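You operate a simulated robot arm through the tools that you are given. There is no shell and no other tool.

You run a simulated robot arm. Do the job below in one go: nothing can be reset, and whatever is moved stays where it is left.

TASK
Put things in order on the ledge at the gravity table. At the end: the orange tin from the ledge at the gravity table stands where the clear jar (marked "MUSTARD") stood; the silver dish stands where the brown clod stood; the brown clod from the ledge at the gravity table stands where the orange tin stood; the clear jar from the ledge at the gravity table is on the white carton (marked "BULB 1"); whatever was shut is shut again. Leave all else as you found it, and nothing knocked over. Set down upright: jar.

Only the result counts: the job must be done as asked and must still hold three seconds after the hand-in. Knocking over, shifting, dropping, spilling or breaking anything else fails it.

THE ROBOT
A 7-joint arm with a two-finger gripper, fixed in place. Base frame: the origin is on the floor under the middle of its stand, x ahead of it, y to its left, z up; the work surface is at about z = 0.78. Units: m, rad, N and s.
With the tool pointing down near the work surface it reaches from about 0.34 to 0.72 m from the base axis. Its first joint turns from -1.152 to 1.152 rad. Payload 2.45 kg.
The TCP is the grasp point between the finger pads, 0.026 m short of the fingertips. In the tool frame z runs along the fingers and y along their closing line. The gripper opens to 0.096 m; its body begins 0.069 m behind the TCP.
Orientation is that of the tool frame in the base frame, as a unit quaternion [w, x, y, z]. With the fingers straight down and closing along the base's y, the tool's x points along the base's -x, its y along +y and its z along -z.

THE INTERFACE
- The arm moves only by the tool move_arm. Its argument "deltas" is a list of rows, each a list of 2 entries, a list of its own where there are three numbers: the shift along the base's x, y, z in m, then the turn, a rotation vector about the base's x, y, z in rad. In form: [[[x, y, z], [ax, ay, az]], ...]. A call has 1 to 20 rows; each row is the pose to reach, as a shift and turn from the pose commanded when the call began. "jaw" is the closure in counts, from 0 (fully open) to 255 (shut), set as the call begins (left out, the last holds). A row lasts 0.2 s, in which the tool goes at most 0.05 m and 0.15 rad; a call with a longer step from one row to the next is refused whole, and so is a gripper value outside its range. A pose out of reach is approached as far as the arm can. The call stops where the force on the tool passes 40 N (or 10 N more than at its start, if that is more) or the arm is blocked; 0.2 s more then pass. The fingers move at their own pace (about 0.05 m/s each) and stop on an object; they squeeze with about 32 N. The grip force told is the motor's: it shows also when the fingers shut on nothing. Time passes only in rows, and 0.2 s behind the last, so rows that repeat a pose let the fingers close. It gives the time, the measured TCP pose, the force on the tool (base axes), the opening and the grip force at its end, in the units of the frame above (readings bear some noise), with the torque about the TCP (base axes, N m) and any sound that the robot's microphone picked up.
- Cameras (640 x 400 px; columns grow to the right, rows downward): "scene" is fixed at [0.1728, -0.4018, 1.4152]; the picture's right is [0.68, -0.73, 0.00], its down [-0.48, -0.45, -0.75] and it looks along [0.55, 0.51, -0.66] (base axes); focal length 253 px, centre (320, 200). "wrist" rides on the gripper at [0.082, 0.003, -0.098] in the tool frame; the picture's right is [-0.04, 1.00, 0.00], its down [-0.73, -0.03, -0.68] and it looks along [-0.68, -0.03, 0.73] (tool axes); focal length 256 px, centre (320, 200). There is no depth. A picture from a camera that has moved, and an enlarged one, comes with that camera's place and axes in the base frame and with its lens.
- camera(camera): a new picture of that camera. The clock stands still meanwhile.
- close_up(camera, box): a new picture of the part [left, top, right, bottom] of that camera's present view, enlarged. The clock stands still meanwhile.
- close_job(): hands the job in; it is judged then, once.

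Places have to be worked out from the pictures, the camera data and where the tool is seen. Open the gripper and draw the arm clear of the work before you hand the job in, unless the task says otherwise.

The tools are called after ">>>" by a JSON object that holds its "fn" and its "kwargs". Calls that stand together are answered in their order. move_arm: Moves the arm, as the interface text tells. Its arguments: {"type":"object","properties":{"deltas":{"type":"array"},"jaw":{"type":"number"}},"required":["deltas"]} The other tools are called the same way: camera (camera) takes a picture; close_up (camera, box) takes an enlarged picture of a part of a camera's view; close_job () hands the job in.

At the start:

```text
time: 0.0
position: [0.3734, -0.0482, 1.2333]
ee_rot: [0.0, -0.001, 1.0, 0.0]
wrist_force: [-0.3, 0.0, -0.7]
wrist_torque: [0.05, 0.02, 0.0]
opening: 0.0959
grip_force: 0.1
```

scene: 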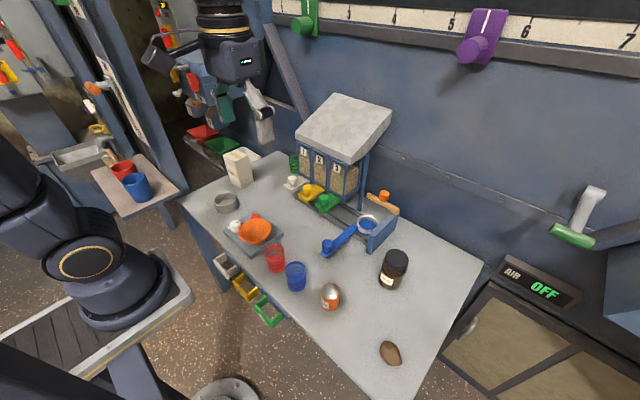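
wrist: 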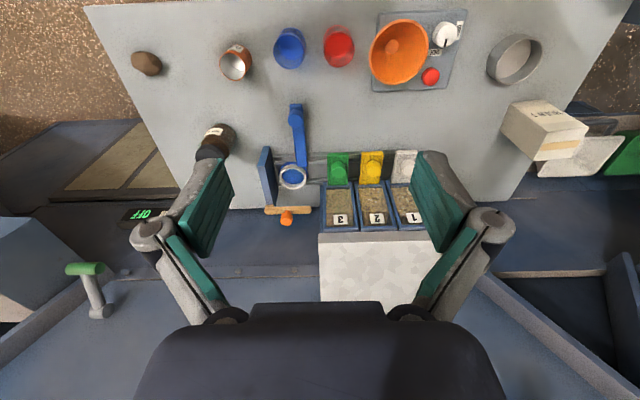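

I start by looking closer at the table to identify the objects and the "ledge".

>>> {"fn": "close_up", "kwargs": {"camera": "scene", "box": [180, 80, 340, 180]}}

>>> {"fn": "close_up", "kwargs": {"camera": "scene", "box": [200, 180, 360, 280]}}

>>> {"fn": "close_up", "kwargs": {"camera": "scene", "box": [290, 180, 450, 280]}}

>>> {"fn": "close_up", "kwargs": {"camera": "scene", "box": [290, 270, 450, 370]}}

>>> {"fn": "close_up", "kwargs": {"camera": "wrist", "box": [100, 20, 340, 170]}}

>>> {"fn": "close_up", "kwargs": {"camera": "wrist", "box": [360, 0, 600, 150]}}

```text
4.00 times, centred on (260, 130) of scene
camera zoom: at [0.1728, -0.4018, 1.4152], right [0.68, -0.73, 0.0], down [-0.48, -0.45, -0.75], along [0.55, 0.51, -0.66], focal length 1012 px, centre (560, 480)
```

zoom: 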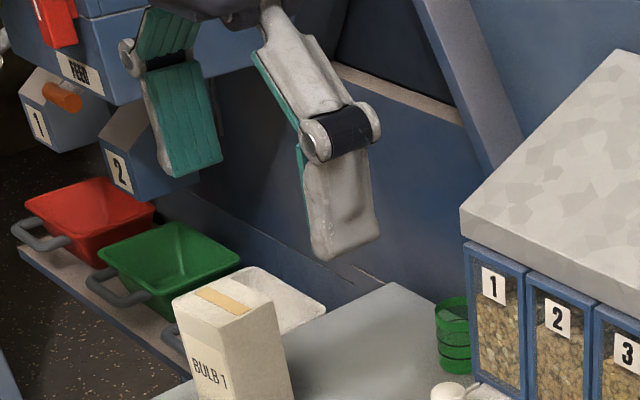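

```text
4.00 times, centred on (280, 230) of scene
camera zoom: at [0.1728, -0.4018, 1.4152], right [0.68, -0.73, 0.0], down [-0.48, -0.45, -0.75], along [0.55, 0.51, -0.66], focal length 1012 px, centre (480, 80)
```

zoom: 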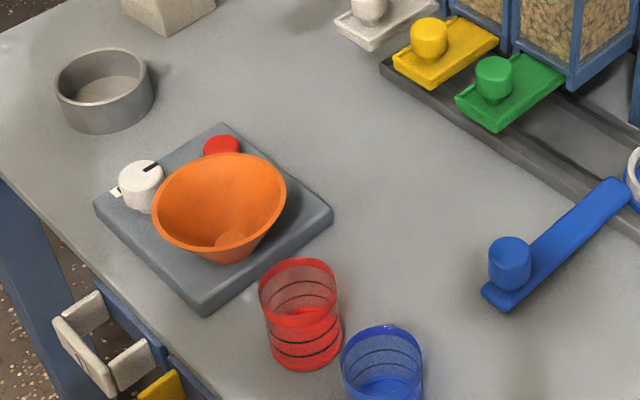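

```text
4.00 times, centred on (370, 230) of scene
camera zoom: at [0.1728, -0.4018, 1.4152], right [0.68, -0.73, 0.0], down [-0.48, -0.45, -0.75], along [0.55, 0.51, -0.66], focal length 1012 px, centre (120, 80)
```

zoom: 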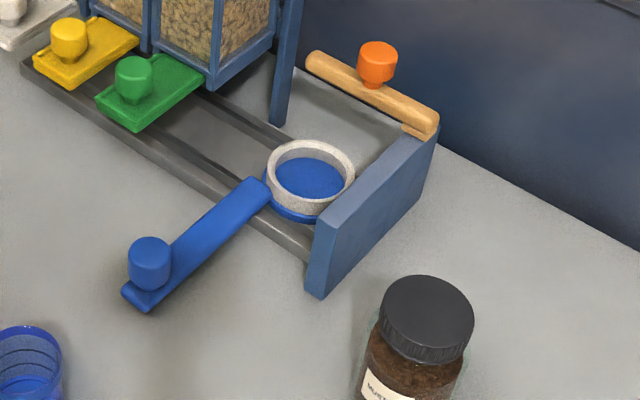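

```text
4.00 times, centred on (370, 320) of scene
camera zoom: at [0.1728, -0.4018, 1.4152], right [0.68, -0.73, 0.0], down [-0.48, -0.45, -0.75], along [0.55, 0.51, -0.66], focal length 1012 px, centre (120, -280)
```

zoom: 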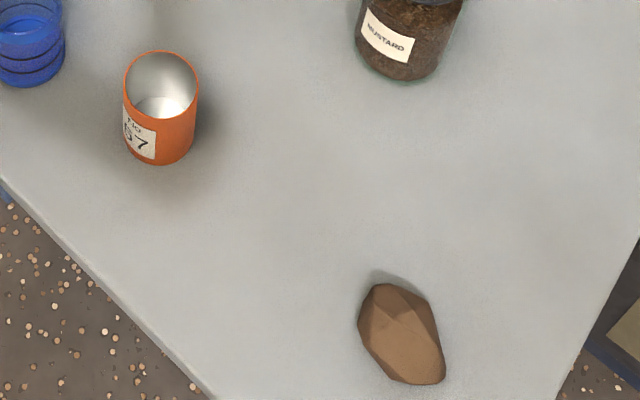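

```text
2.67 times, centred on (220, 95) of wrist
camera zoom: at [0.291, -0.0454, 1.3314], right [0.04, 1.0, 0.0], down [0.73, -0.03, 0.68], along [0.68, -0.03, -0.73], focal length 683 px, centre (587, 480)
```

zoom: 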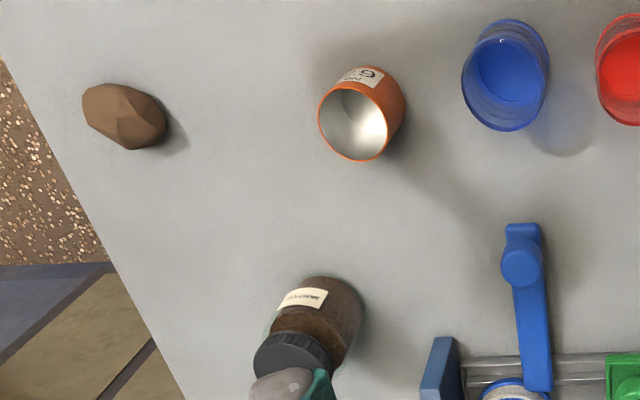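

```text
2.67 times, centred on (480, 75) of wrist
camera zoom: at [0.291, -0.0454, 1.3314], right [0.04, 1.0, 0.0], down [0.73, -0.03, 0.68], along [0.68, -0.03, -0.73], focal length 683 px, centre (-107, 533)
```

zoom: 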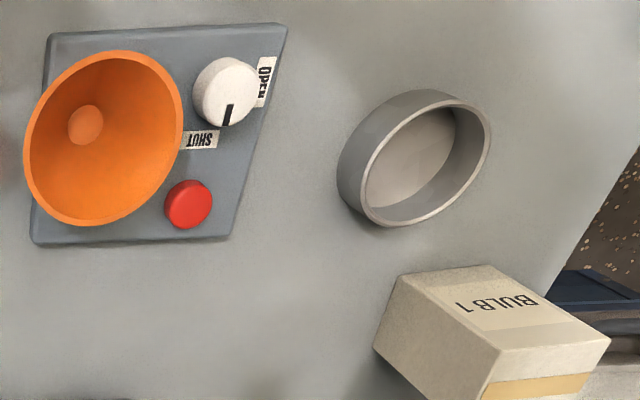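

The layout is clear: nothing needs opening, and the order jar→carton, tin→jar spot, clod→tin spot, dish→clod spot needs no temporary place. I move the wrist camera toward the jar (judged near x 0.587, y -0.287) for a better measurement.

>>> {"fn": "move_arm", "kwargs": {"deltas": [[[0.01, -0.035, -0.01], [0, 0, 0]], [[0.02, -0.075, -0.03], [0, 0, 0]], [[0.03, -0.115, -0.05], [0, 0, 0]], [[0.04, -0.155, -0.07], [0, 0, 0]], [[0.05, -0.195, -0.09], [0, 0, 0]], [[0.05, -0.235, -0.11], [0, 0, 0]], [[0.05, -0.235, -0.11], [0, 0, 0]]], "jaw": 0}}

>>> {"fn": "camera", "kwargs": {"camera": "wrist"}}

>>> {"fn": "camera", "kwargs": {"camera": "scene"}}

```text
time: 1.6
position: [0.4223, -0.2838, 1.1205]
ee_rot: [0.0, -0.001, 1.0, 0.0]
wrist_force: [-0.6, -0.5, -0.2]
wrist_torque: [-0.01, -0.01, 0.0]
opening: 0.0959
grip_force: 0.0
```

```text
taken
camera wrist: at [0.3412, -0.2811, 1.2189], right [0.04, 1.0, 0.0], down [0.73, -0.03, 0.68], along [0.68, -0.03, -0.73], focal length 256 px, centre (320, 200)
```

wrist: 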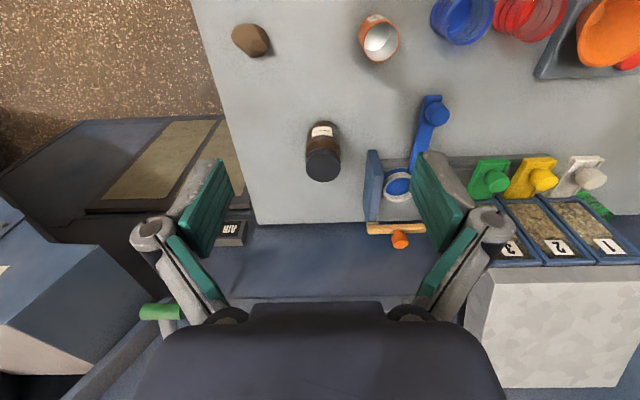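

```text
taken
```

scene: 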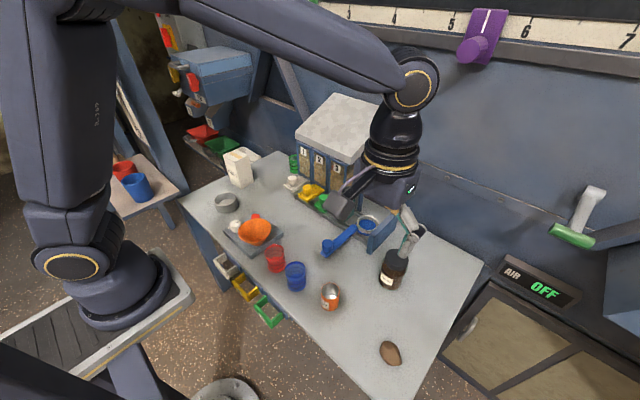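

The jar is now nearly aligned laterally with the gripper. I zoom in to measure it and the plate beside it.

>>> {"fn": "close_up", "kwargs": {"camera": "wrist", "box": [240, 90, 432, 210]}}

>>> {"fn": "close_up", "kwargs": {"camera": "wrist", "box": [220, 0, 412, 120]}}

>>> {"fn": "close_up", "kwargs": {"camera": "scene", "box": [340, 200, 468, 280]}}

>>> {"fn": "close_up", "kwargs": {"camera": "scene", "box": [200, 130, 328, 210]}}

```text
3.33 times, centred on (336, 150) of wrist
camera zoom: at [0.3412, -0.2811, 1.2189], right [0.04, 1.0, 0.0], down [0.73, -0.03, 0.68], along [0.68, -0.03, -0.73], focal length 853 px, centre (267, 367)
```

zoom: 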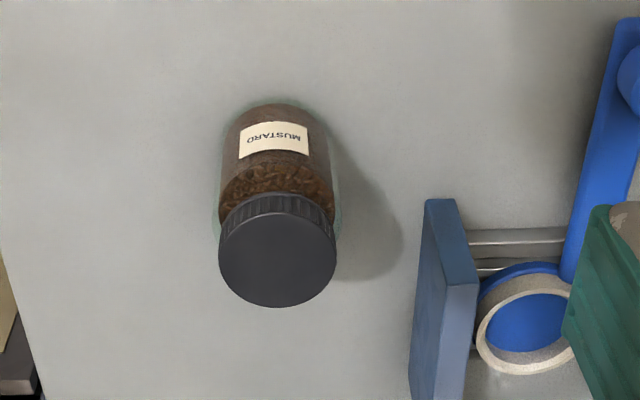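

```text
3.33 times, centred on (316, 60) of wrist
camera zoom: at [0.3412, -0.2811, 1.2189], right [0.04, 1.0, 0.0], down [0.73, -0.03, 0.68], along [0.68, -0.03, -0.73], focal length 853 px, centre (333, 667)
```

zoom: 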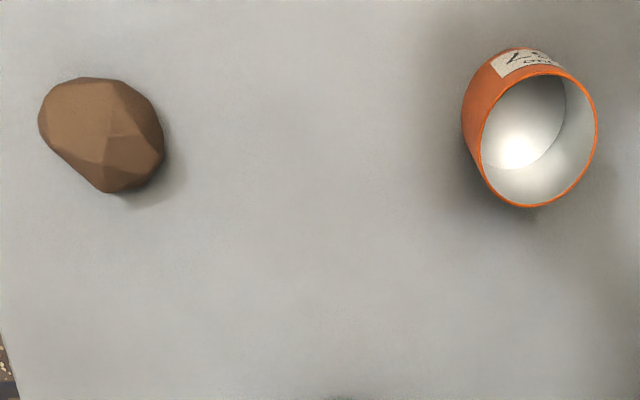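

```text
5.00 times, centred on (404, 240) of scene
camera zoom: at [0.1728, -0.4018, 1.4152], right [0.68, -0.73, 0.0], down [-0.48, -0.45, -0.75], along [0.55, 0.51, -0.66], focal length 1265 px, centre (-100, 0)
```

zoom: 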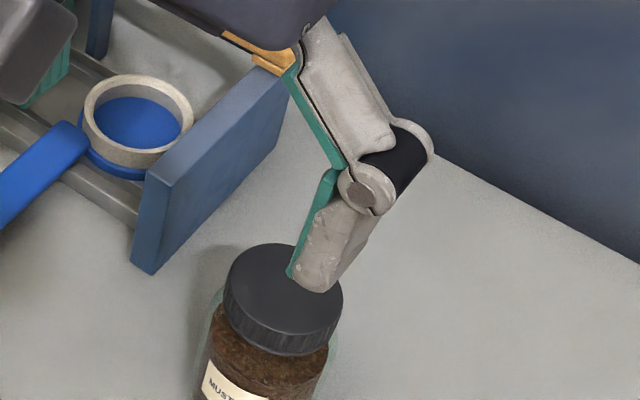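

```text
5.00 times, centred on (264, 170) of scene
camera zoom: at [0.1728, -0.4018, 1.4152], right [0.68, -0.73, 0.0], down [-0.48, -0.45, -0.75], along [0.55, 0.51, -0.66], focal length 1265 px, centre (600, 350)
```

zoom: 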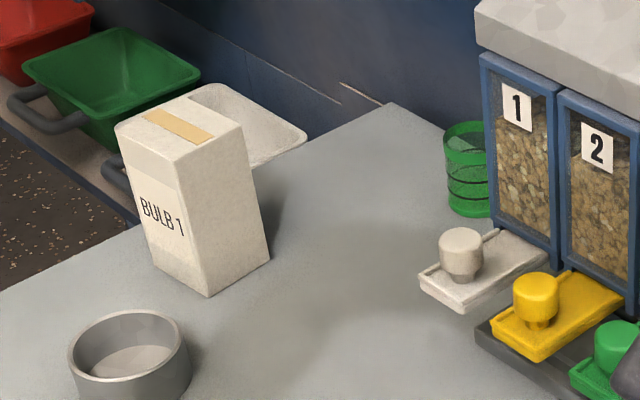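

The jar appears about 0.064 m wide, top around z 0.88, centred near (0.58, -0.286). I move above it with margin, to look from closer.

>>> {"fn": "move_arm", "kwargs": {"deltas": [[[0.03, 0, -0.02], [0, 0, 0]], [[0.06, 0, -0.045], [0, 0, 0]], [[0.09, 0, -0.07], [0, 0, 0]], [[0.12, 0, -0.095], [0, 0, 0]], [[0.14, 0, -0.12], [0, 0, 0]], [[0.155, 0, -0.135], [0, 0, 0]], [[0.155, 0, -0.135], [0, 0, 0]]]}}

>>> {"fn": "camera", "kwargs": {"camera": "wrist"}}

>>> {"fn": "close_up", "kwargs": {"camera": "scene", "box": [320, 180, 480, 280]}}

```text
time: 3.2
position: [0.5784, -0.2816, 0.9874]
ee_rot: [0.0, 0.0, 1.0, 0.0]
wrist_force: [0.5, -0.4, -0.1]
wrist_torque: [-0.03, 0.01, 0.0]
opening: 0.0963
grip_force: 0.0
```

```text
taken
camera wrist: at [0.4963, -0.2794, 1.0856], right [0.04, 1.0, 0.0], down [0.73, -0.03, 0.68], along [0.68, -0.03, -0.73], focal length 256 px, centre (320, 200)
```

wrist: 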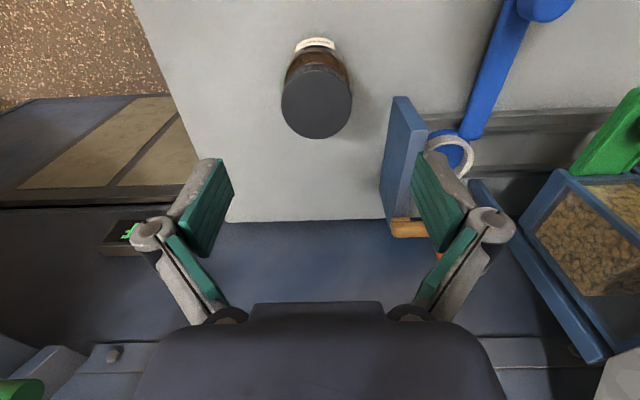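

```text
4.00 times, centred on (400, 230) of scene
camera zoom: at [0.1728, -0.4018, 1.4152], right [0.68, -0.73, 0.0], down [-0.48, -0.45, -0.75], along [0.55, 0.51, -0.66], focal length 1012 px, centre (0, 80)
```

zoom: 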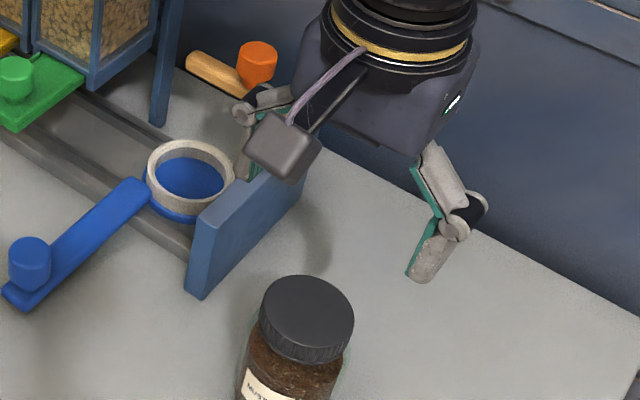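

Triangulating: jar lid centre at about (0.578, -0.286), top z ≈ 0.883; the plate is clear of the fingers. I centre on it and lower to z ≈ 0.83 with jaws open.

>>> {"fn": "move_arm", "kwargs": {"deltas": [[[0, -0.004, -0.03], [0, 0, 0]], [[0, -0.004, -0.06], [0, 0, 0]], [[0, -0.004, -0.09], [0, 0, 0]], [[0, -0.004, -0.115], [0, 0, 0]], [[0, -0.004, -0.14], [0, 0, 0]], [[0, -0.004, -0.158], [0, 0, 0]], [[0, -0.004, -0.158], [0, 0, 0]]], "jaw": 0}}

>>> {"fn": "camera", "kwargs": {"camera": "wrist"}}

>>> {"fn": "close_up", "kwargs": {"camera": "scene", "box": [320, 200, 480, 300]}}

```text
time: 4.8
position: [0.5776, -0.2859, 0.8305]
ee_rot: [0.0, 0.0, 1.0, 0.0]
wrist_force: [-1.7, 1.9, 3.7]
wrist_torque: [-0.02, -0.09, 0.03]
opening: 0.096
grip_force: 0.0
```

```text
taken
camera wrist: at [0.4956, -0.2842, 0.9275], right [0.04, 1.0, 0.0], down [0.73, -0.03, 0.68], along [0.68, -0.03, -0.73], focal length 256 px, centre (320, 200)
```

wrist: 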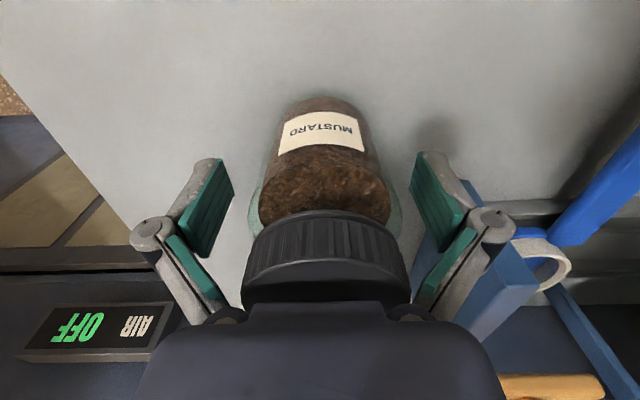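

```text
4.00 times, centred on (400, 250) of scene
camera zoom: at [0.1727, -0.4017, 1.4152], right [0.68, -0.73, 0.0], down [-0.48, -0.45, -0.75], along [0.55, 0.51, -0.66], focal length 1012 px, centre (0, 0)
```

zoom: 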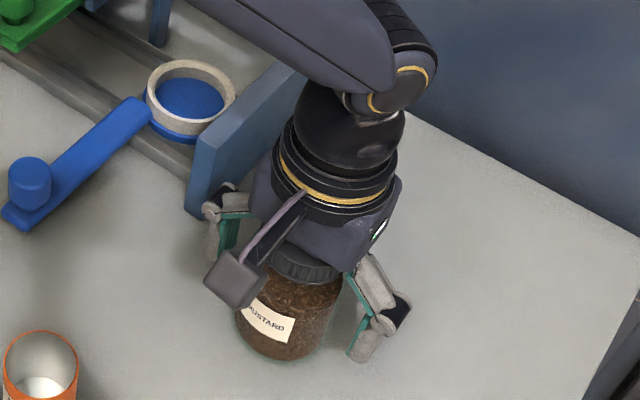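

The jar sits between the open fingers. The force reading is slightly raised, so I let the arm settle for a moment and check it before closing.

>>> {"fn": "move_arm", "kwargs": {"deltas": [[[0, 0, 0], [0, 0, 0]], [[0, 0, 0], [0, 0, 0]]]}}

```text
time: 5.4
position: [0.5784, -0.2871, 0.8292]
ee_rot: [0.0, 0.001, 1.0, 0.0]
wrist_force: [-0.5, 2.9, 2.4]
wrist_torque: [-0.07, 0.0, 0.01]
opening: 0.096
grip_force: 0.0
```

>>> {"fn": "move_arm", "kwargs": {"deltas": [[[0, 0, 0.003], [0, 0, 0]], [[0, 0, 0.006], [0, 0, 0]]]}}

>>> {"fn": "close_up", "kwargs": {"camera": "wrist", "box": [120, 80, 568, 360]}}

```text
time: 6.0
position: [0.5765, -0.2883, 0.8372]
ee_rot: [0.0, 0.0, 1.0, -0.001]
wrist_force: [0.3, -0.8, -1.3]
wrist_torque: [-0.02, -0.02, 0.01]
opening: 0.0961
grip_force: 0.0
```

```text
1.43 times, centred on (344, 220) of wrist
camera zoom: at [0.4957, -0.2849, 0.9342], right [0.04, 1.0, 0.0], down [0.73, -0.03, 0.68], along [0.68, -0.03, -0.73], focal length 366 px, centre (286, 171)
```

zoom: 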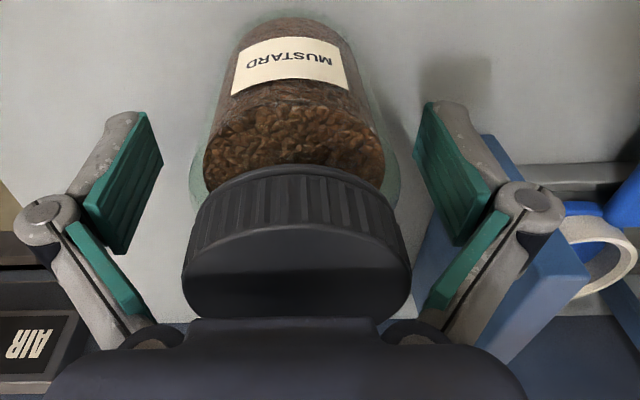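

The jar is about centred and forces are back near zero. I close the gripper on the jar body.

>>> {"fn": "move_arm", "kwargs": {"deltas": [[[0, 0.0015, -0.002], [0, 0, 0]], [[0, 0.0015, -0.002], [0, 0, 0]], [[0, 0.0015, -0.002], [0, 0, 0]], [[0, 0.0015, -0.002], [0, 0, 0]], [[0, 0.0015, -0.002], [0, 0, 0]], [[0, 0.0015, -0.002], [0, 0, 0]]], "jaw": 255}}

```text
time: 7.4
position: [0.5772, -0.2865, 0.8361]
ee_rot: [0.002, 0.001, 1.0, 0.0]
wrist_force: [0.9, 5.9, 17.9]
wrist_torque: [-0.21, 0.06, -0.03]
opening: 0.0697
grip_force: 31.8
```

The jaws stopped at 0.070 m with 32 N grip, but there is an upward force of 18 N on the tool. I lift just a few millimetres and see how the force changes.

>>> {"fn": "move_arm", "kwargs": {"deltas": [[[0, 0, 0.003], [0, 0, 0]], [[0, 0, 0.006], [0, 0, 0]], [[0, 0, 0.006], [0, 0, 0]]]}}

>>> {"fn": "camera", "kwargs": {"camera": "wrist"}}

>>> {"fn": "close_up", "kwargs": {"camera": "scene", "box": [340, 220, 468, 300]}}

```text
time: 8.2
position: [0.5793, -0.2865, 0.8388]
ee_rot: [-0.001, 0.0, 1.0, 0.0]
wrist_force: [-0.3, -0.4, -3.6]
wrist_torque: [-0.02, 0.01, 0.0]
opening: 0.0661
grip_force: 31.7
```

```text
taken
camera wrist: at [0.496, -0.283, 0.938], right [0.04, 1.0, 0.0], down [0.73, -0.03, 0.68], along [0.68, -0.03, -0.74], focal length 256 px, centre (320, 200)
```

wrist: 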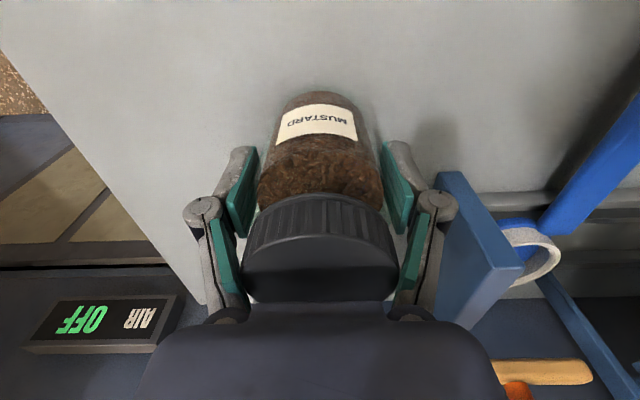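

```text
5.00 times, centred on (404, 260) of scene
camera zoom: at [0.1729, -0.4018, 1.4152], right [0.68, -0.73, 0.0], down [-0.48, -0.45, -0.75], along [0.55, 0.51, -0.66], focal length 1265 px, centre (-100, -100)
```

zoom: 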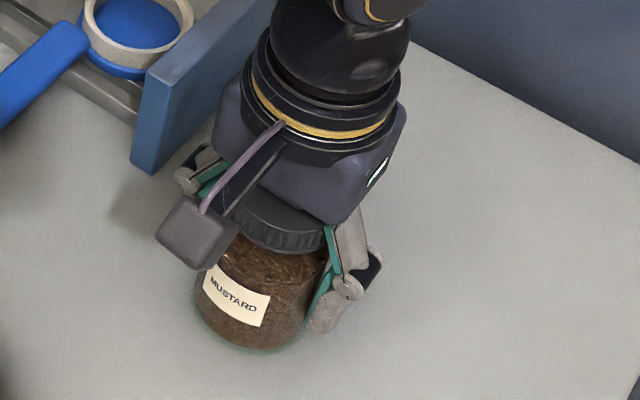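

The upward load vanished; now -3.6 N, consistent with holding the jar's weight, at 0.066 m opening. I lift straight up several centimetres and check that the jar hangs upright.

>>> {"fn": "move_arm", "kwargs": {"deltas": [[[0, 0, 0.01], [0, 0, 0]], [[0, 0, 0.025], [0, 0, 0]], [[0, 0, 0.045], [0, 0, 0]], [[0, 0, 0.06], [0, 0, 0]], [[0, 0, 0.06], [0, 0, 0]]]}}

>>> {"fn": "camera", "kwargs": {"camera": "wrist"}}

>>> {"fn": "close_up", "kwargs": {"camera": "scene", "box": [340, 200, 468, 280]}}

```text
time: 9.4
position: [0.5773, -0.2854, 0.8999]
ee_rot: [0.001, 0.0, 1.0, 0.0]
wrist_force: [0.1, -0.9, -2.9]
wrist_torque: [0.0, 0.0, 0.0]
opening: 0.0548
grip_force: 31.8
```

```text
taken
camera wrist: at [0.4958, -0.2824, 0.9978], right [0.04, 1.0, 0.0], down [0.73, -0.03, 0.68], along [0.68, -0.03, -0.73], focal length 256 px, centre (320, 200)
```

wrist: 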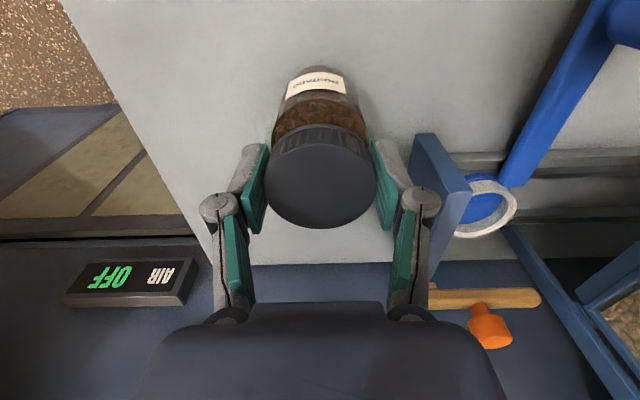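

```text
5.00 times, centred on (404, 240) of scene
camera zoom: at [0.1729, -0.4018, 1.4152], right [0.68, -0.73, 0.0], down [-0.48, -0.45, -0.75], along [0.55, 0.51, -0.66], focal length 1265 px, centre (-100, 0)
```

zoom: 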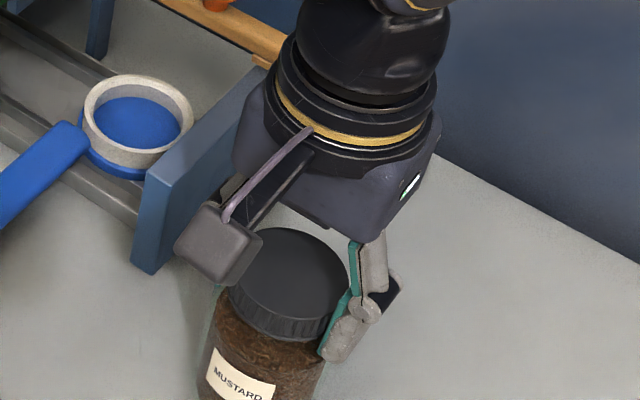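

The pads slid up the jar's rounded shoulder and now hold the lid (opening 0.055); the jar seems raised only ~6 mm. I lift another centimetre only, to test whether the lid grip really holds.

>>> {"fn": "move_arm", "kwargs": {"deltas": [[[0, 0, 0.005], [0, 0, 0]], [[0, 0, 0.01], [0, 0, 0]], [[0, 0, 0.01], [0, 0, 0]]]}}

>>> {"fn": "close_up", "kwargs": {"camera": "wrist", "box": [200, 40, 456, 200]}}

>>> {"fn": "close_up", "kwargs": {"camera": "scene", "box": [340, 220, 468, 300]}}

```text
time: 10.2
position: [0.5767, -0.2849, 0.9101]
ee_rot: [-0.001, 0.0, 1.0, 0.0]
wrist_force: [0.6, -0.5, -4.1]
wrist_torque: [-0.01, -0.01, 0.01]
opening: 0.0545
grip_force: 32.4
```

```text
2.50 times, centred on (328, 120) of wrist
camera zoom: at [0.4958, -0.2827, 1.0081], right [0.04, 1.0, 0.0], down [0.73, -0.03, 0.68], along [0.68, -0.03, -0.73], focal length 640 px, centre (300, 400)
```

zoom: 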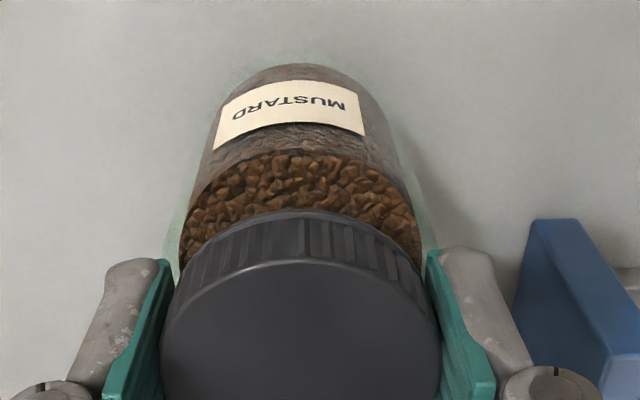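

```text
5.00 times, centred on (404, 260) of scene
camera zoom: at [0.1729, -0.4018, 1.4152], right [0.68, -0.73, 0.0], down [-0.48, -0.45, -0.75], along [0.55, 0.51, -0.66], focal length 1265 px, centre (-100, -100)
```

zoom: 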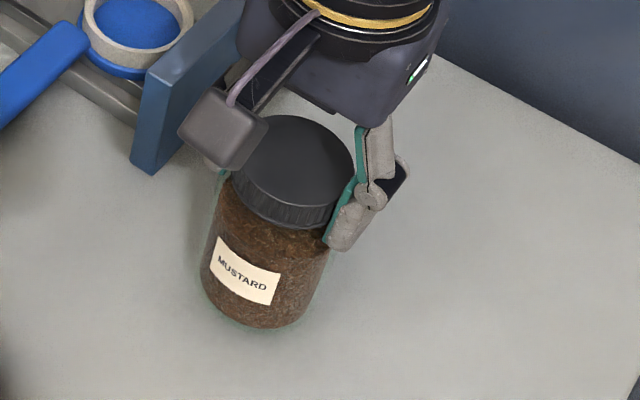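

The jar now follows the gripper (lifted ~16 mm, load -4 N), with the pads covering the lid fully; TCP is about 0.114 m above the jar base. I raise it slowly further and verify there is no slip.

>>> {"fn": "move_arm", "kwargs": {"deltas": [[[0, 0, 0.015], [0, 0, 0]], [[0, 0, 0.03], [0, 0, 0]], [[0, 0, 0.045], [0, 0, 0]], [[0, 0, 0.06], [0, 0, 0]], [[0, 0, 0.07], [0, 0, 0]], [[0, 0, 0.07], [0, 0, 0]]]}}

>>> {"fn": "camera", "kwargs": {"camera": "wrist"}}

>>> {"fn": "close_up", "kwargs": {"camera": "scene", "box": [340, 180, 468, 260]}}

```text
time: 11.6
position: [0.5775, -0.2847, 0.9825]
ee_rot: [0.0, 0.0, 1.0, 0.001]
wrist_force: [0.8, -0.1, -4.8]
wrist_torque: [0.03, -0.01, 0.0]
opening: 0.0543
grip_force: 31.8
```

```text
taken
camera wrist: at [0.4952, -0.2827, 1.0797], right [0.04, 1.0, 0.0], down [0.73, -0.03, 0.68], along [0.68, -0.03, -0.73], focal length 256 px, centre (320, 200)
```

wrist: 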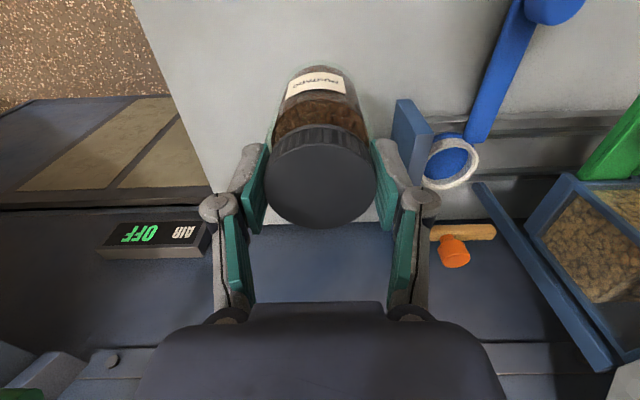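

```text
5.00 times, centred on (404, 220) of scene
camera zoom: at [0.1729, -0.4018, 1.4152], right [0.68, -0.73, 0.0], down [-0.48, -0.45, -0.75], along [0.55, 0.51, -0.66], focal length 1265 px, centre (-100, 100)
```

zoom: 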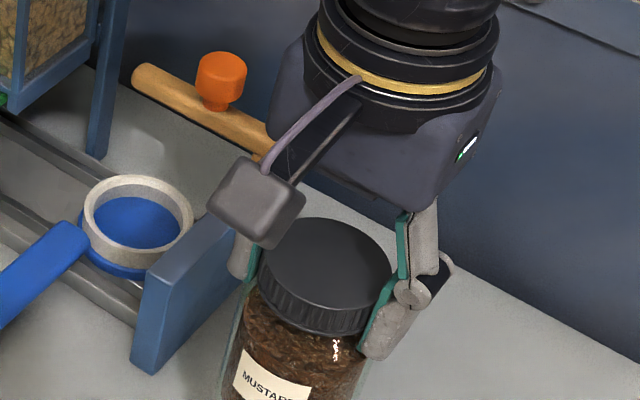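

The lid grip is stable (same picture relative to the gripper, 0.054 opening). I lift on and retract toward the robot to carry the jar around the hopper at a safe height.

>>> {"fn": "move_arm", "kwargs": {"deltas": [[[-0.01, 0, 0.02], [0, 0, 0]], [[-0.03, 0, 0.045], [0, 0, 0]], [[-0.055, 0, 0.07], [0, 0, 0]], [[-0.08, 0, 0.095], [0, 0, 0]], [[-0.105, 0, 0.12], [0, 0, 0]], [[-0.125, 0, 0.135], [0, 0, 0]], [[-0.14, 0.015, 0.14], [0, 0, 0]], [[-0.145, 0.05, 0.14], [0, 0, 0]], [[-0.15, 0.09, 0.14], [0, 0, 0]], [[-0.15, 0.13, 0.14], [0, 0, 0]], [[-0.15, 0.17, 0.14], [0, 0, 0]], [[-0.15, 0.21, 0.14], [0, 0, 0]], [[-0.15, 0.25, 0.14], [0, 0, 0]], [[-0.15, 0.29, 0.14], [0, 0, 0]], [[-0.15, 0.33, 0.14], [0, 0, 0]], [[-0.15, 0.37, 0.14], [0, 0, 0]], [[-0.15, 0.41, 0.14], [0, 0, 0]], [[-0.15, 0.445, 0.14], [0, 0, 0]], [[-0.15, 0.47, 0.14], [0, 0, 0]], [[-0.15, 0.48, 0.14], [0, 0, 0]]]}}

>>> {"fn": "camera", "kwargs": {"camera": "wrist"}}

>>> {"fn": "camera", "kwargs": {"camera": "scene"}}

```text
time: 15.8
position: [0.4269, 0.1956, 1.1205]
ee_rot: [0.0, 0.0, 1.0, 0.0]
wrist_force: [0.2, 0.3, -4.1]
wrist_torque: [0.04, -0.01, 0.03]
opening: 0.0543
grip_force: 31.8
```

```text
taken
camera wrist: at [0.3458, 0.1973, 1.2184], right [0.04, 1.0, 0.0], down [0.73, -0.03, 0.68], along [0.68, -0.03, -0.73], focal length 256 px, centre (320, 200)
```

wrist: 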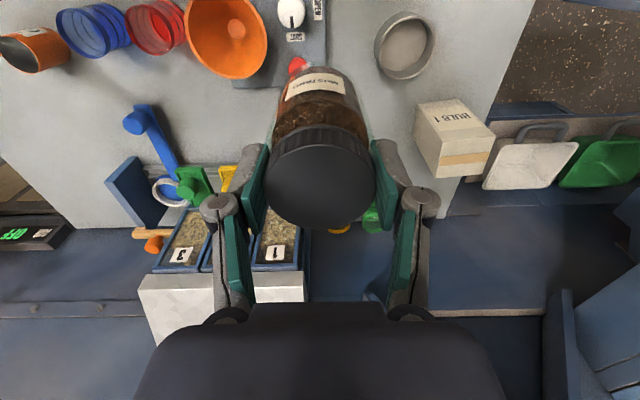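

```text
taken
```

scene: 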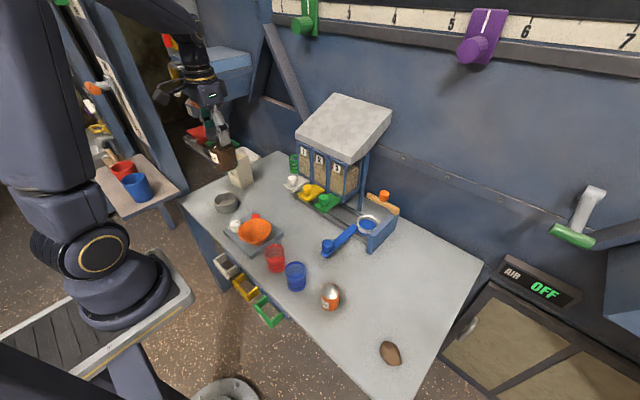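

The jar rides well. I zoom on the carton from the wrist camera to measure its top face precisely.

>>> {"fn": "close_up", "kwargs": {"camera": "wrist", "box": [390, 80, 518, 200]}}

>>> {"fn": "close_up", "kwargs": {"camera": "scene", "box": [190, 120, 286, 180]}}

```text
3.33 times, centred on (454, 140) of wrist
camera zoom: at [0.3458, 0.1973, 1.2184], right [0.04, 1.0, 0.0], down [0.73, -0.03, 0.68], along [0.68, -0.03, -0.73], focal length 853 px, centre (-127, 400)
```

zoom: 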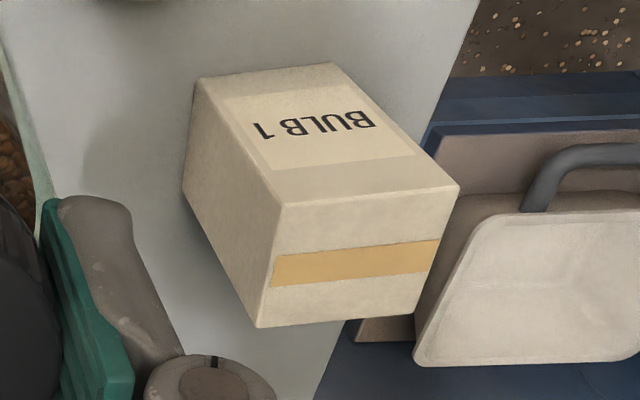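

```text
6.67 times, centred on (238, 150) of scene
camera zoom: at [0.1728, -0.4017, 1.4152], right [0.68, -0.73, 0.0], down [-0.48, -0.45, -0.75], along [0.55, 0.51, -0.66], focal length 1687 px, centre (867, 533)
```

zoom: 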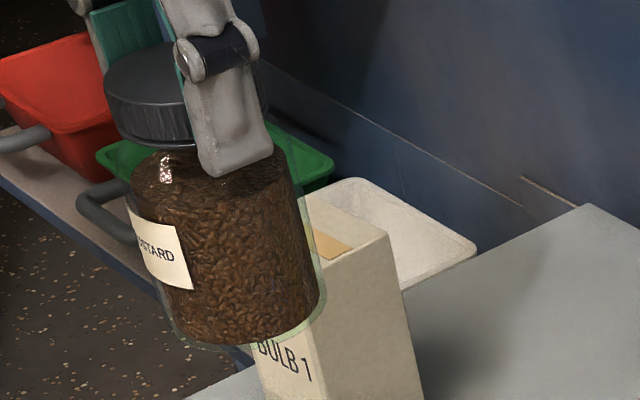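

Carton top: z ≈ 0.906, centre ≈ (0.563, 0.398). I carry the jar above that point, keeping height.

>>> {"fn": "move_arm", "kwargs": {"deltas": [[[0.01, 0.02, 0], [0, 0, 0]], [[0.025, 0.045, 0], [0, 0, 0]], [[0.045, 0.075, 0], [0, 0, 0]], [[0.065, 0.105, 0], [0, 0, 0]], [[0.085, 0.135, 0], [0, 0, 0]], [[0.105, 0.165, 0], [0, 0, 0]], [[0.12, 0.188, 0], [0, 0, 0]], [[0.1346, 0.2037, 0], [0, 0, 0]], [[0.1346, 0.2037, -0.025], [0, 0, 0]], [[0.1346, 0.2037, -0.05], [0, 0, 0]], [[0.1346, 0.2037, -0.06], [0, 0, 0]], [[0.1346, 0.2037, -0.06], [0, 0, 0]]]}}

>>> {"fn": "camera", "kwargs": {"camera": "wrist"}}

>>> {"fn": "close_up", "kwargs": {"camera": "scene", "box": [190, 110, 318, 190]}}

```text
time: 18.4
position: [0.5619, 0.3985, 1.0605]
ee_rot: [0.0, 0.0, 1.0, -0.001]
wrist_force: [-0.3, 0.5, -3.7]
wrist_torque: [-0.03, 0.01, -0.04]
opening: 0.0547
grip_force: 32.0
out of reach, approached as far as the arm can: row 8, 9
```

```text
taken
camera wrist: at [0.4806, 0.4007, 1.1585], right [0.04, 1.0, 0.0], down [0.73, -0.03, 0.68], along [0.68, -0.03, -0.73], focal length 256 px, centre (320, 200)
```

wrist: 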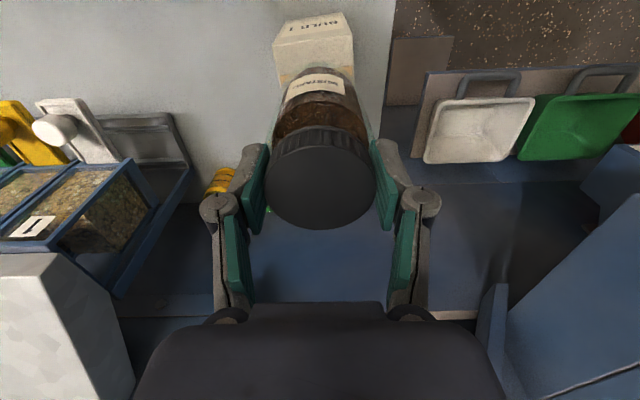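

```text
5.00 times, centred on (254, 150) of scene
camera zoom: at [0.1729, -0.4017, 1.4152], right [0.68, -0.73, 0.0], down [-0.48, -0.45, -0.75], along [0.55, 0.51, -0.66], focal length 1265 px, centre (650, 450)
```

zoom: 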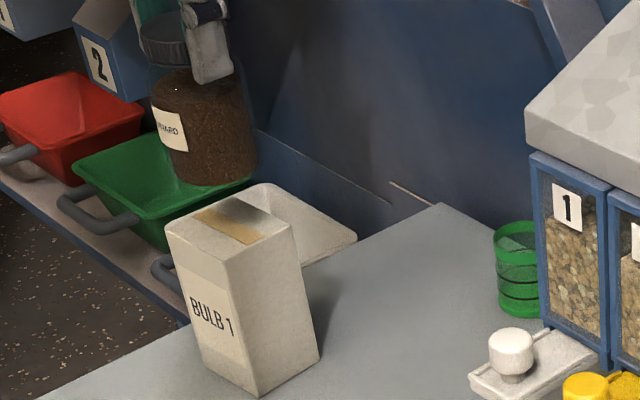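

The jar hangs above the carton, aligned to within a few mm. I descend slowly, first to TCP z ≈ 1.03, checking forces.

>>> {"fn": "move_arm", "kwargs": {"deltas": [[[0, 0, -0.01], [0, 0, 0]], [[0, 0, -0.02], [0, 0, 0]], [[0, 0, -0.03], [0, 0, 0]], [[0, 0, -0.03], [0, 0, 0]]]}}

>>> {"fn": "close_up", "kwargs": {"camera": "scene", "box": [200, 120, 296, 180]}}

>>> {"fn": "close_up", "kwargs": {"camera": "wrist", "box": [240, 0, 400, 100]}}

```text
time: 19.4
position: [0.5633, 0.3986, 1.031]
ee_rot: [0.0, 0.0, 1.0, 0.0]
wrist_force: [-0.5, -0.6, -4.1]
wrist_torque: [-0.01, -0.02, 0.01]
opening: 0.0546
grip_force: 31.8
```

```text
6.67 times, centred on (248, 150) of scene
camera zoom: at [0.1729, -0.4017, 1.4152], right [0.68, -0.73, 0.0], down [-0.48, -0.45, -0.75], along [0.55, 0.51, -0.66], focal length 1687 px, centre (800, 533)
```

zoom: 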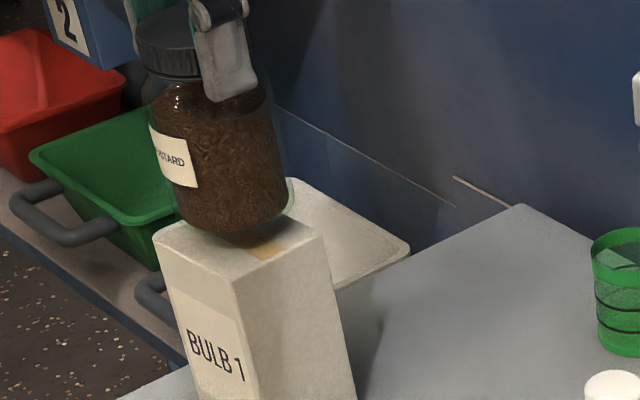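

```text
4.00 times, centred on (320, 50) of wrist
camera zoom: at [0.4801, 0.4007, 1.1278], right [0.04, 1.0, 0.0], down [0.73, -0.03, 0.68], along [0.68, -0.03, -0.73], focal length 1024 px, centre (320, 800)
```

zoom: 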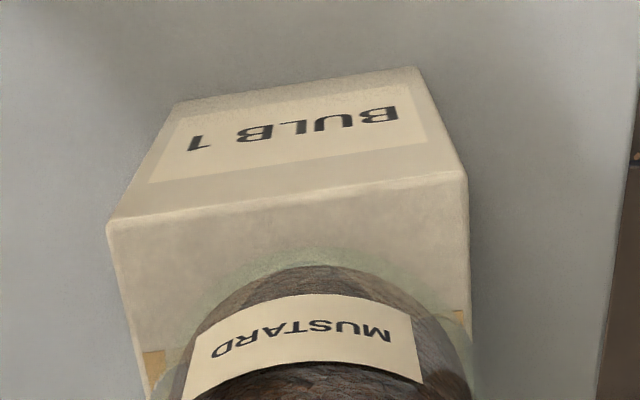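

The carton's top edges are re-measured: centre ≈ (0.562, 0.395), and the jar base is about 2–3 cm above it. I shift y by -3.5 mm and go down slowly.

>>> {"fn": "move_arm", "kwargs": {"deltas": [[[-0.001, -0.0035, -0.006], [0, 0, 0]], [[-0.001, -0.0035, -0.012], [0, 0, 0]], [[-0.001, -0.0035, -0.017], [0, 0, 0]], [[-0.001, -0.0035, -0.017], [0, 0, 0]]]}}

>>> {"fn": "close_up", "kwargs": {"camera": "scene", "box": [200, 120, 296, 180]}}

>>> {"fn": "close_up", "kwargs": {"camera": "wrist", "box": [240, 0, 400, 100]}}

```text
time: 20.4
position: [0.5625, 0.394, 1.0172]
ee_rot: [0.001, 0.0, 1.0, 0.002]
wrist_force: [-4.4, -3.7, 24.3]
wrist_torque: [-0.54, 0.41, 0.01]
opening: 0.0546
grip_force: 32.1
```

```text
6.67 times, centred on (248, 150) of scene
camera zoom: at [0.1723, -0.4022, 1.4152], right [0.68, -0.73, 0.0], down [-0.48, -0.45, -0.75], along [0.55, 0.51, -0.66], focal length 1687 px, centre (800, 533)
```

zoom: 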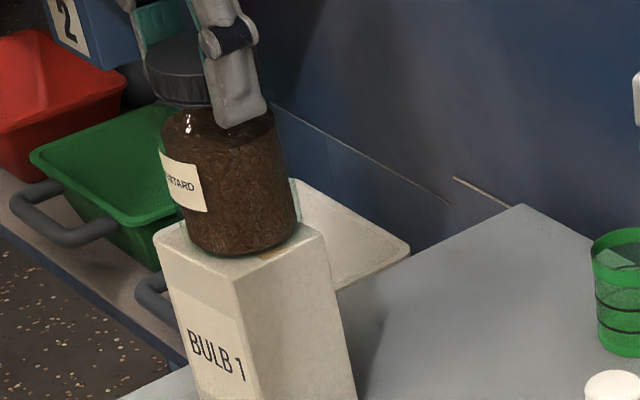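

```text
4.00 times, centred on (320, 50) of wrist
camera zoom: at [0.4795, 0.3971, 1.1143], right [0.04, 1.0, 0.0], down [0.73, -0.03, 0.68], along [0.68, -0.02, -0.73], focal length 1024 px, centre (320, 800)
```

zoom: 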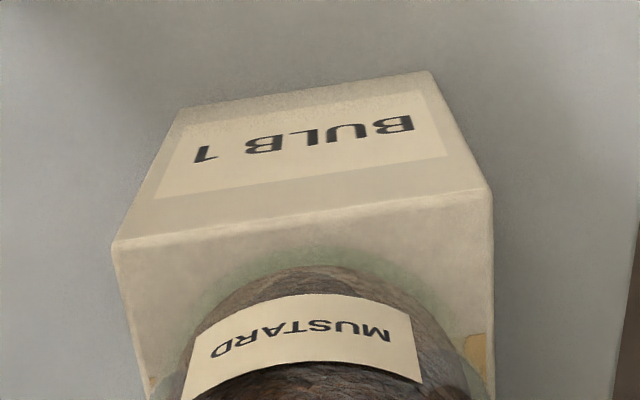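

Contact: the jar stands on the carton (force jumped to +24 N at TCP z 1.017). I ease up about 4 mm to remove the pressing before releasing.

>>> {"fn": "move_arm", "kwargs": {"deltas": [[[0, 0, 0.002], [0, 0, 0]], [[0, 0, 0.0035], [0, 0, 0]], [[0, 0, 0.0035], [0, 0, 0]]]}}

```text
time: 21.2
position: [0.5607, 0.395, 1.0167]
ee_rot: [0.001, 0.0, 1.0, 0.0]
wrist_force: [2.7, 1.9, 10.8]
wrist_torque: [0.06, -0.57, -0.02]
opening: 0.0542
grip_force: 32.2
```

Still +11 N, so I raise by another millimetre or so.

>>> {"fn": "move_arm", "kwargs": {"deltas": [[[0, 0, 0.0012], [0, 0, 0]], [[0, 0, 0.0012], [0, 0, 0]], [[0, 0, 0.0012], [0, 0, 0]]]}}

```text
time: 22.0
position: [0.5613, 0.3953, 1.0168]
ee_rot: [-0.001, 0.001, 1.0, -0.001]
wrist_force: [1.2, 0.8, -0.9]
wrist_torque: [0.03, -0.14, -0.02]
opening: 0.0542
grip_force: 32.2
```

The load is balanced (-0.9 N), so I open the gripper in place.

>>> {"fn": "move_arm", "kwargs": {"deltas": [[[0, 0, 0], [0, 0, 0]], [[0, 0, 0], [0, 0, 0]], [[0, 0, 0], [0, 0, 0]], [[0, 0, 0], [0, 0, 0]]], "jaw": 0}}

>>> {"fn": "close_up", "kwargs": {"camera": "scene", "box": [190, 110, 318, 190]}}

>>> {"fn": "camera", "kwargs": {"camera": "wrist"}}

```text
time: 23.0
position: [0.5609, 0.395, 1.0185]
ee_rot: [0.0, 0.0, 1.0, 0.0]
wrist_force: [-0.4, -0.4, 0.6]
wrist_torque: [0.0, 0.02, 0.01]
opening: 0.0959
grip_force: 0.0
```

```text
5.00 times, centred on (254, 150) of scene
camera zoom: at [0.1728, -0.4018, 1.4152], right [0.68, -0.73, 0.0], down [-0.48, -0.45, -0.75], along [0.55, 0.51, -0.66], focal length 1265 px, centre (650, 450)
```

zoom: 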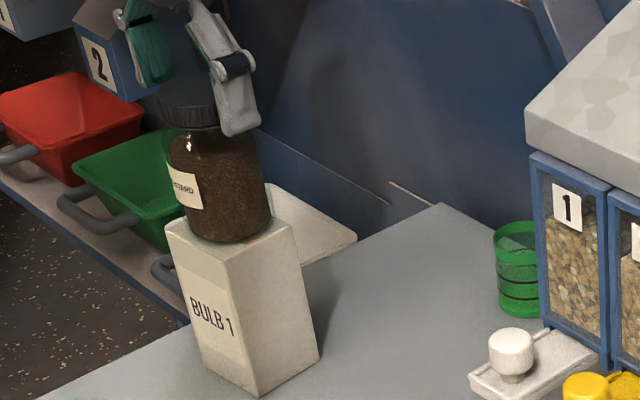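

```text
taken
camera wrist: at [0.4793, 0.3978, 1.1161], right [0.04, 1.0, 0.0], down [0.73, -0.03, 0.68], along [0.68, -0.03, -0.73], focal length 256 px, centre (320, 200)
```

wrist: 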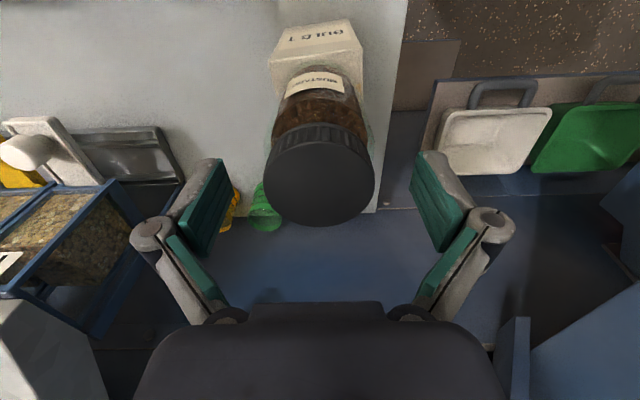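

The jar stands upright on the carton, released. I rise straight up, retract and travel to above the tin (about (0.42, -0.207)).

>>> {"fn": "move_arm", "kwargs": {"deltas": [[[0, 0, 0.02], [0, 0, 0]], [[0, 0, 0.045], [0, 0, 0]], [[-0.015, -0.005, 0.065], [0, 0, 0]], [[-0.05, -0.025, 0.08], [0, 0, 0]], [[-0.085, -0.055, 0.08], [0, 0, 0]], [[-0.115, -0.09, 0.08], [0, 0, 0]], [[-0.135, -0.13, 0.08], [0, 0, 0]], [[-0.142, -0.175, 0.08], [0, 0, 0]], [[-0.142, -0.22, 0.08], [0, 0, 0]], [[-0.142, -0.265, 0.08], [0, 0, 0]], [[-0.142, -0.31, 0.08], [0, 0, 0]], [[-0.142, -0.355, 0.08], [0, 0, 0]], [[-0.142, -0.4, 0.08], [0, 0, 0]], [[-0.142, -0.445, 0.08], [0, 0, 0]], [[-0.142, -0.49, 0.075], [0, 0, 0]], [[-0.142, -0.53, 0.06], [0, 0, 0]], [[-0.142, -0.565, 0.045], [0, 0, 0]], [[-0.142, -0.595, 0.02], [0, 0, 0]], [[-0.142, -0.6015, 0.0], [0, 0, 0]], [[-0.142, -0.6015, 0.0], [0, 0, 0]]]}}

>>> {"fn": "camera", "kwargs": {"camera": "wrist"}}

>>> {"fn": "camera", "kwargs": {"camera": "scene"}}

```text
time: 27.2
position: [0.42, -0.2083, 1.0179]
ee_rot: [0.0, 0.0, 1.0, 0.0]
wrist_force: [-0.1, -0.3, 0.2]
wrist_torque: [-0.06, 0.0, -0.01]
opening: 0.0961
grip_force: 0.0
```

```text
taken
camera wrist: at [0.3375, -0.2048, 1.1157], right [0.04, 1.0, 0.0], down [0.73, -0.03, 0.68], along [0.68, -0.03, -0.73], focal length 256 px, centre (320, 200)
```

wrist: 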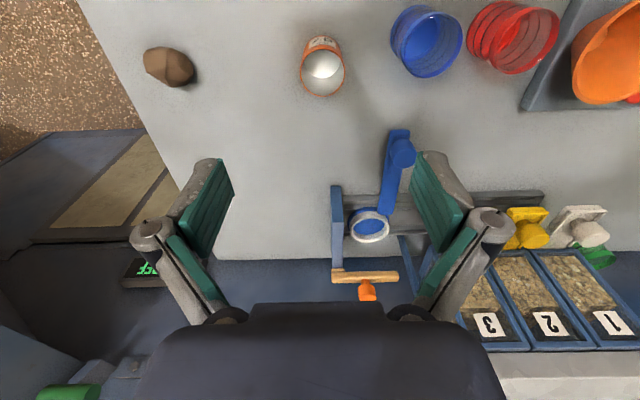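

```text
taken
```

scene: 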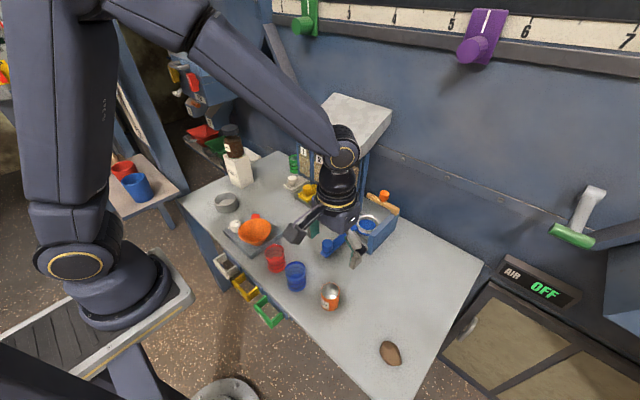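

I zoom on the tin, the blue cup next to it and the clod to measure them.

>>> {"fn": "close_up", "kwargs": {"camera": "wrist", "box": [280, 0, 472, 120]}}

>>> {"fn": "close_up", "kwargs": {"camera": "wrist", "box": [110, 10, 238, 90]}}

>>> {"fn": "close_up", "kwargs": {"camera": "scene", "box": [260, 240, 388, 320]}}

>>> {"fn": "close_up", "kwargs": {"camera": "scene", "box": [180, 110, 308, 190]}}

```text
3.33 times, centred on (376, 60) of wrist
camera zoom: at [0.3375, -0.2048, 1.1157], right [0.04, 1.0, 0.0], down [0.73, -0.03, 0.68], along [0.68, -0.03, -0.73], focal length 853 px, centre (133, 667)
```

zoom: 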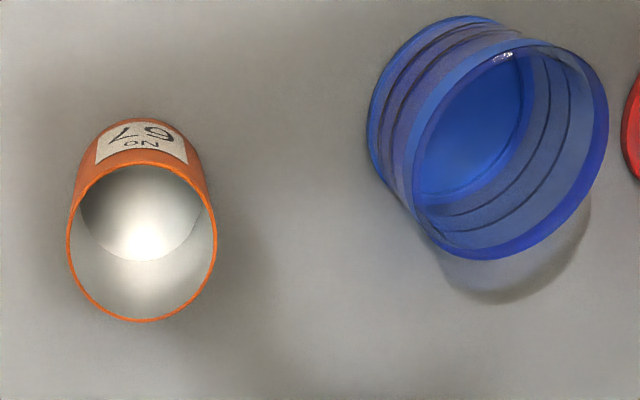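

```text
5.00 times, centred on (174, 50) of wrist
camera zoom: at [0.3375, -0.2048, 1.1157], right [0.04, 1.0, 0.0], down [0.73, -0.03, 0.68], along [0.68, -0.03, -0.73], focal length 1280 px, centre (1050, 950)
```

zoom: 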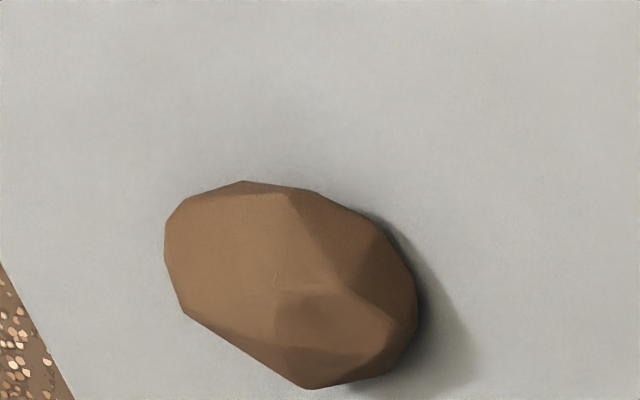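

```text
5.00 times, centred on (324, 280) of scene
camera zoom: at [0.1728, -0.4018, 1.4152], right [0.68, -0.73, 0.0], down [-0.48, -0.45, -0.75], along [0.55, 0.51, -0.66], focal length 1265 px, centre (300, -200)
```

zoom: 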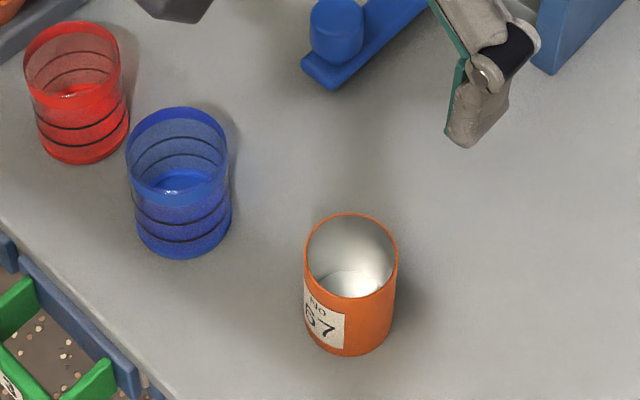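

```text
5.00 times, centred on (244, 150) of scene
camera zoom: at [0.1728, -0.4018, 1.4152], right [0.68, -0.73, 0.0], down [-0.48, -0.45, -0.75], along [0.55, 0.51, -0.66], focal length 1265 px, centre (700, 450)
```

zoom: 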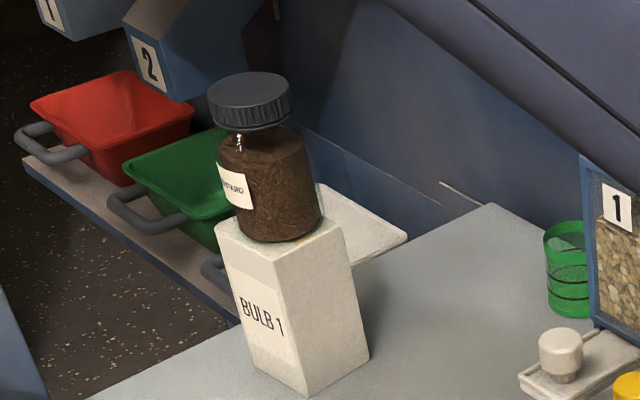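

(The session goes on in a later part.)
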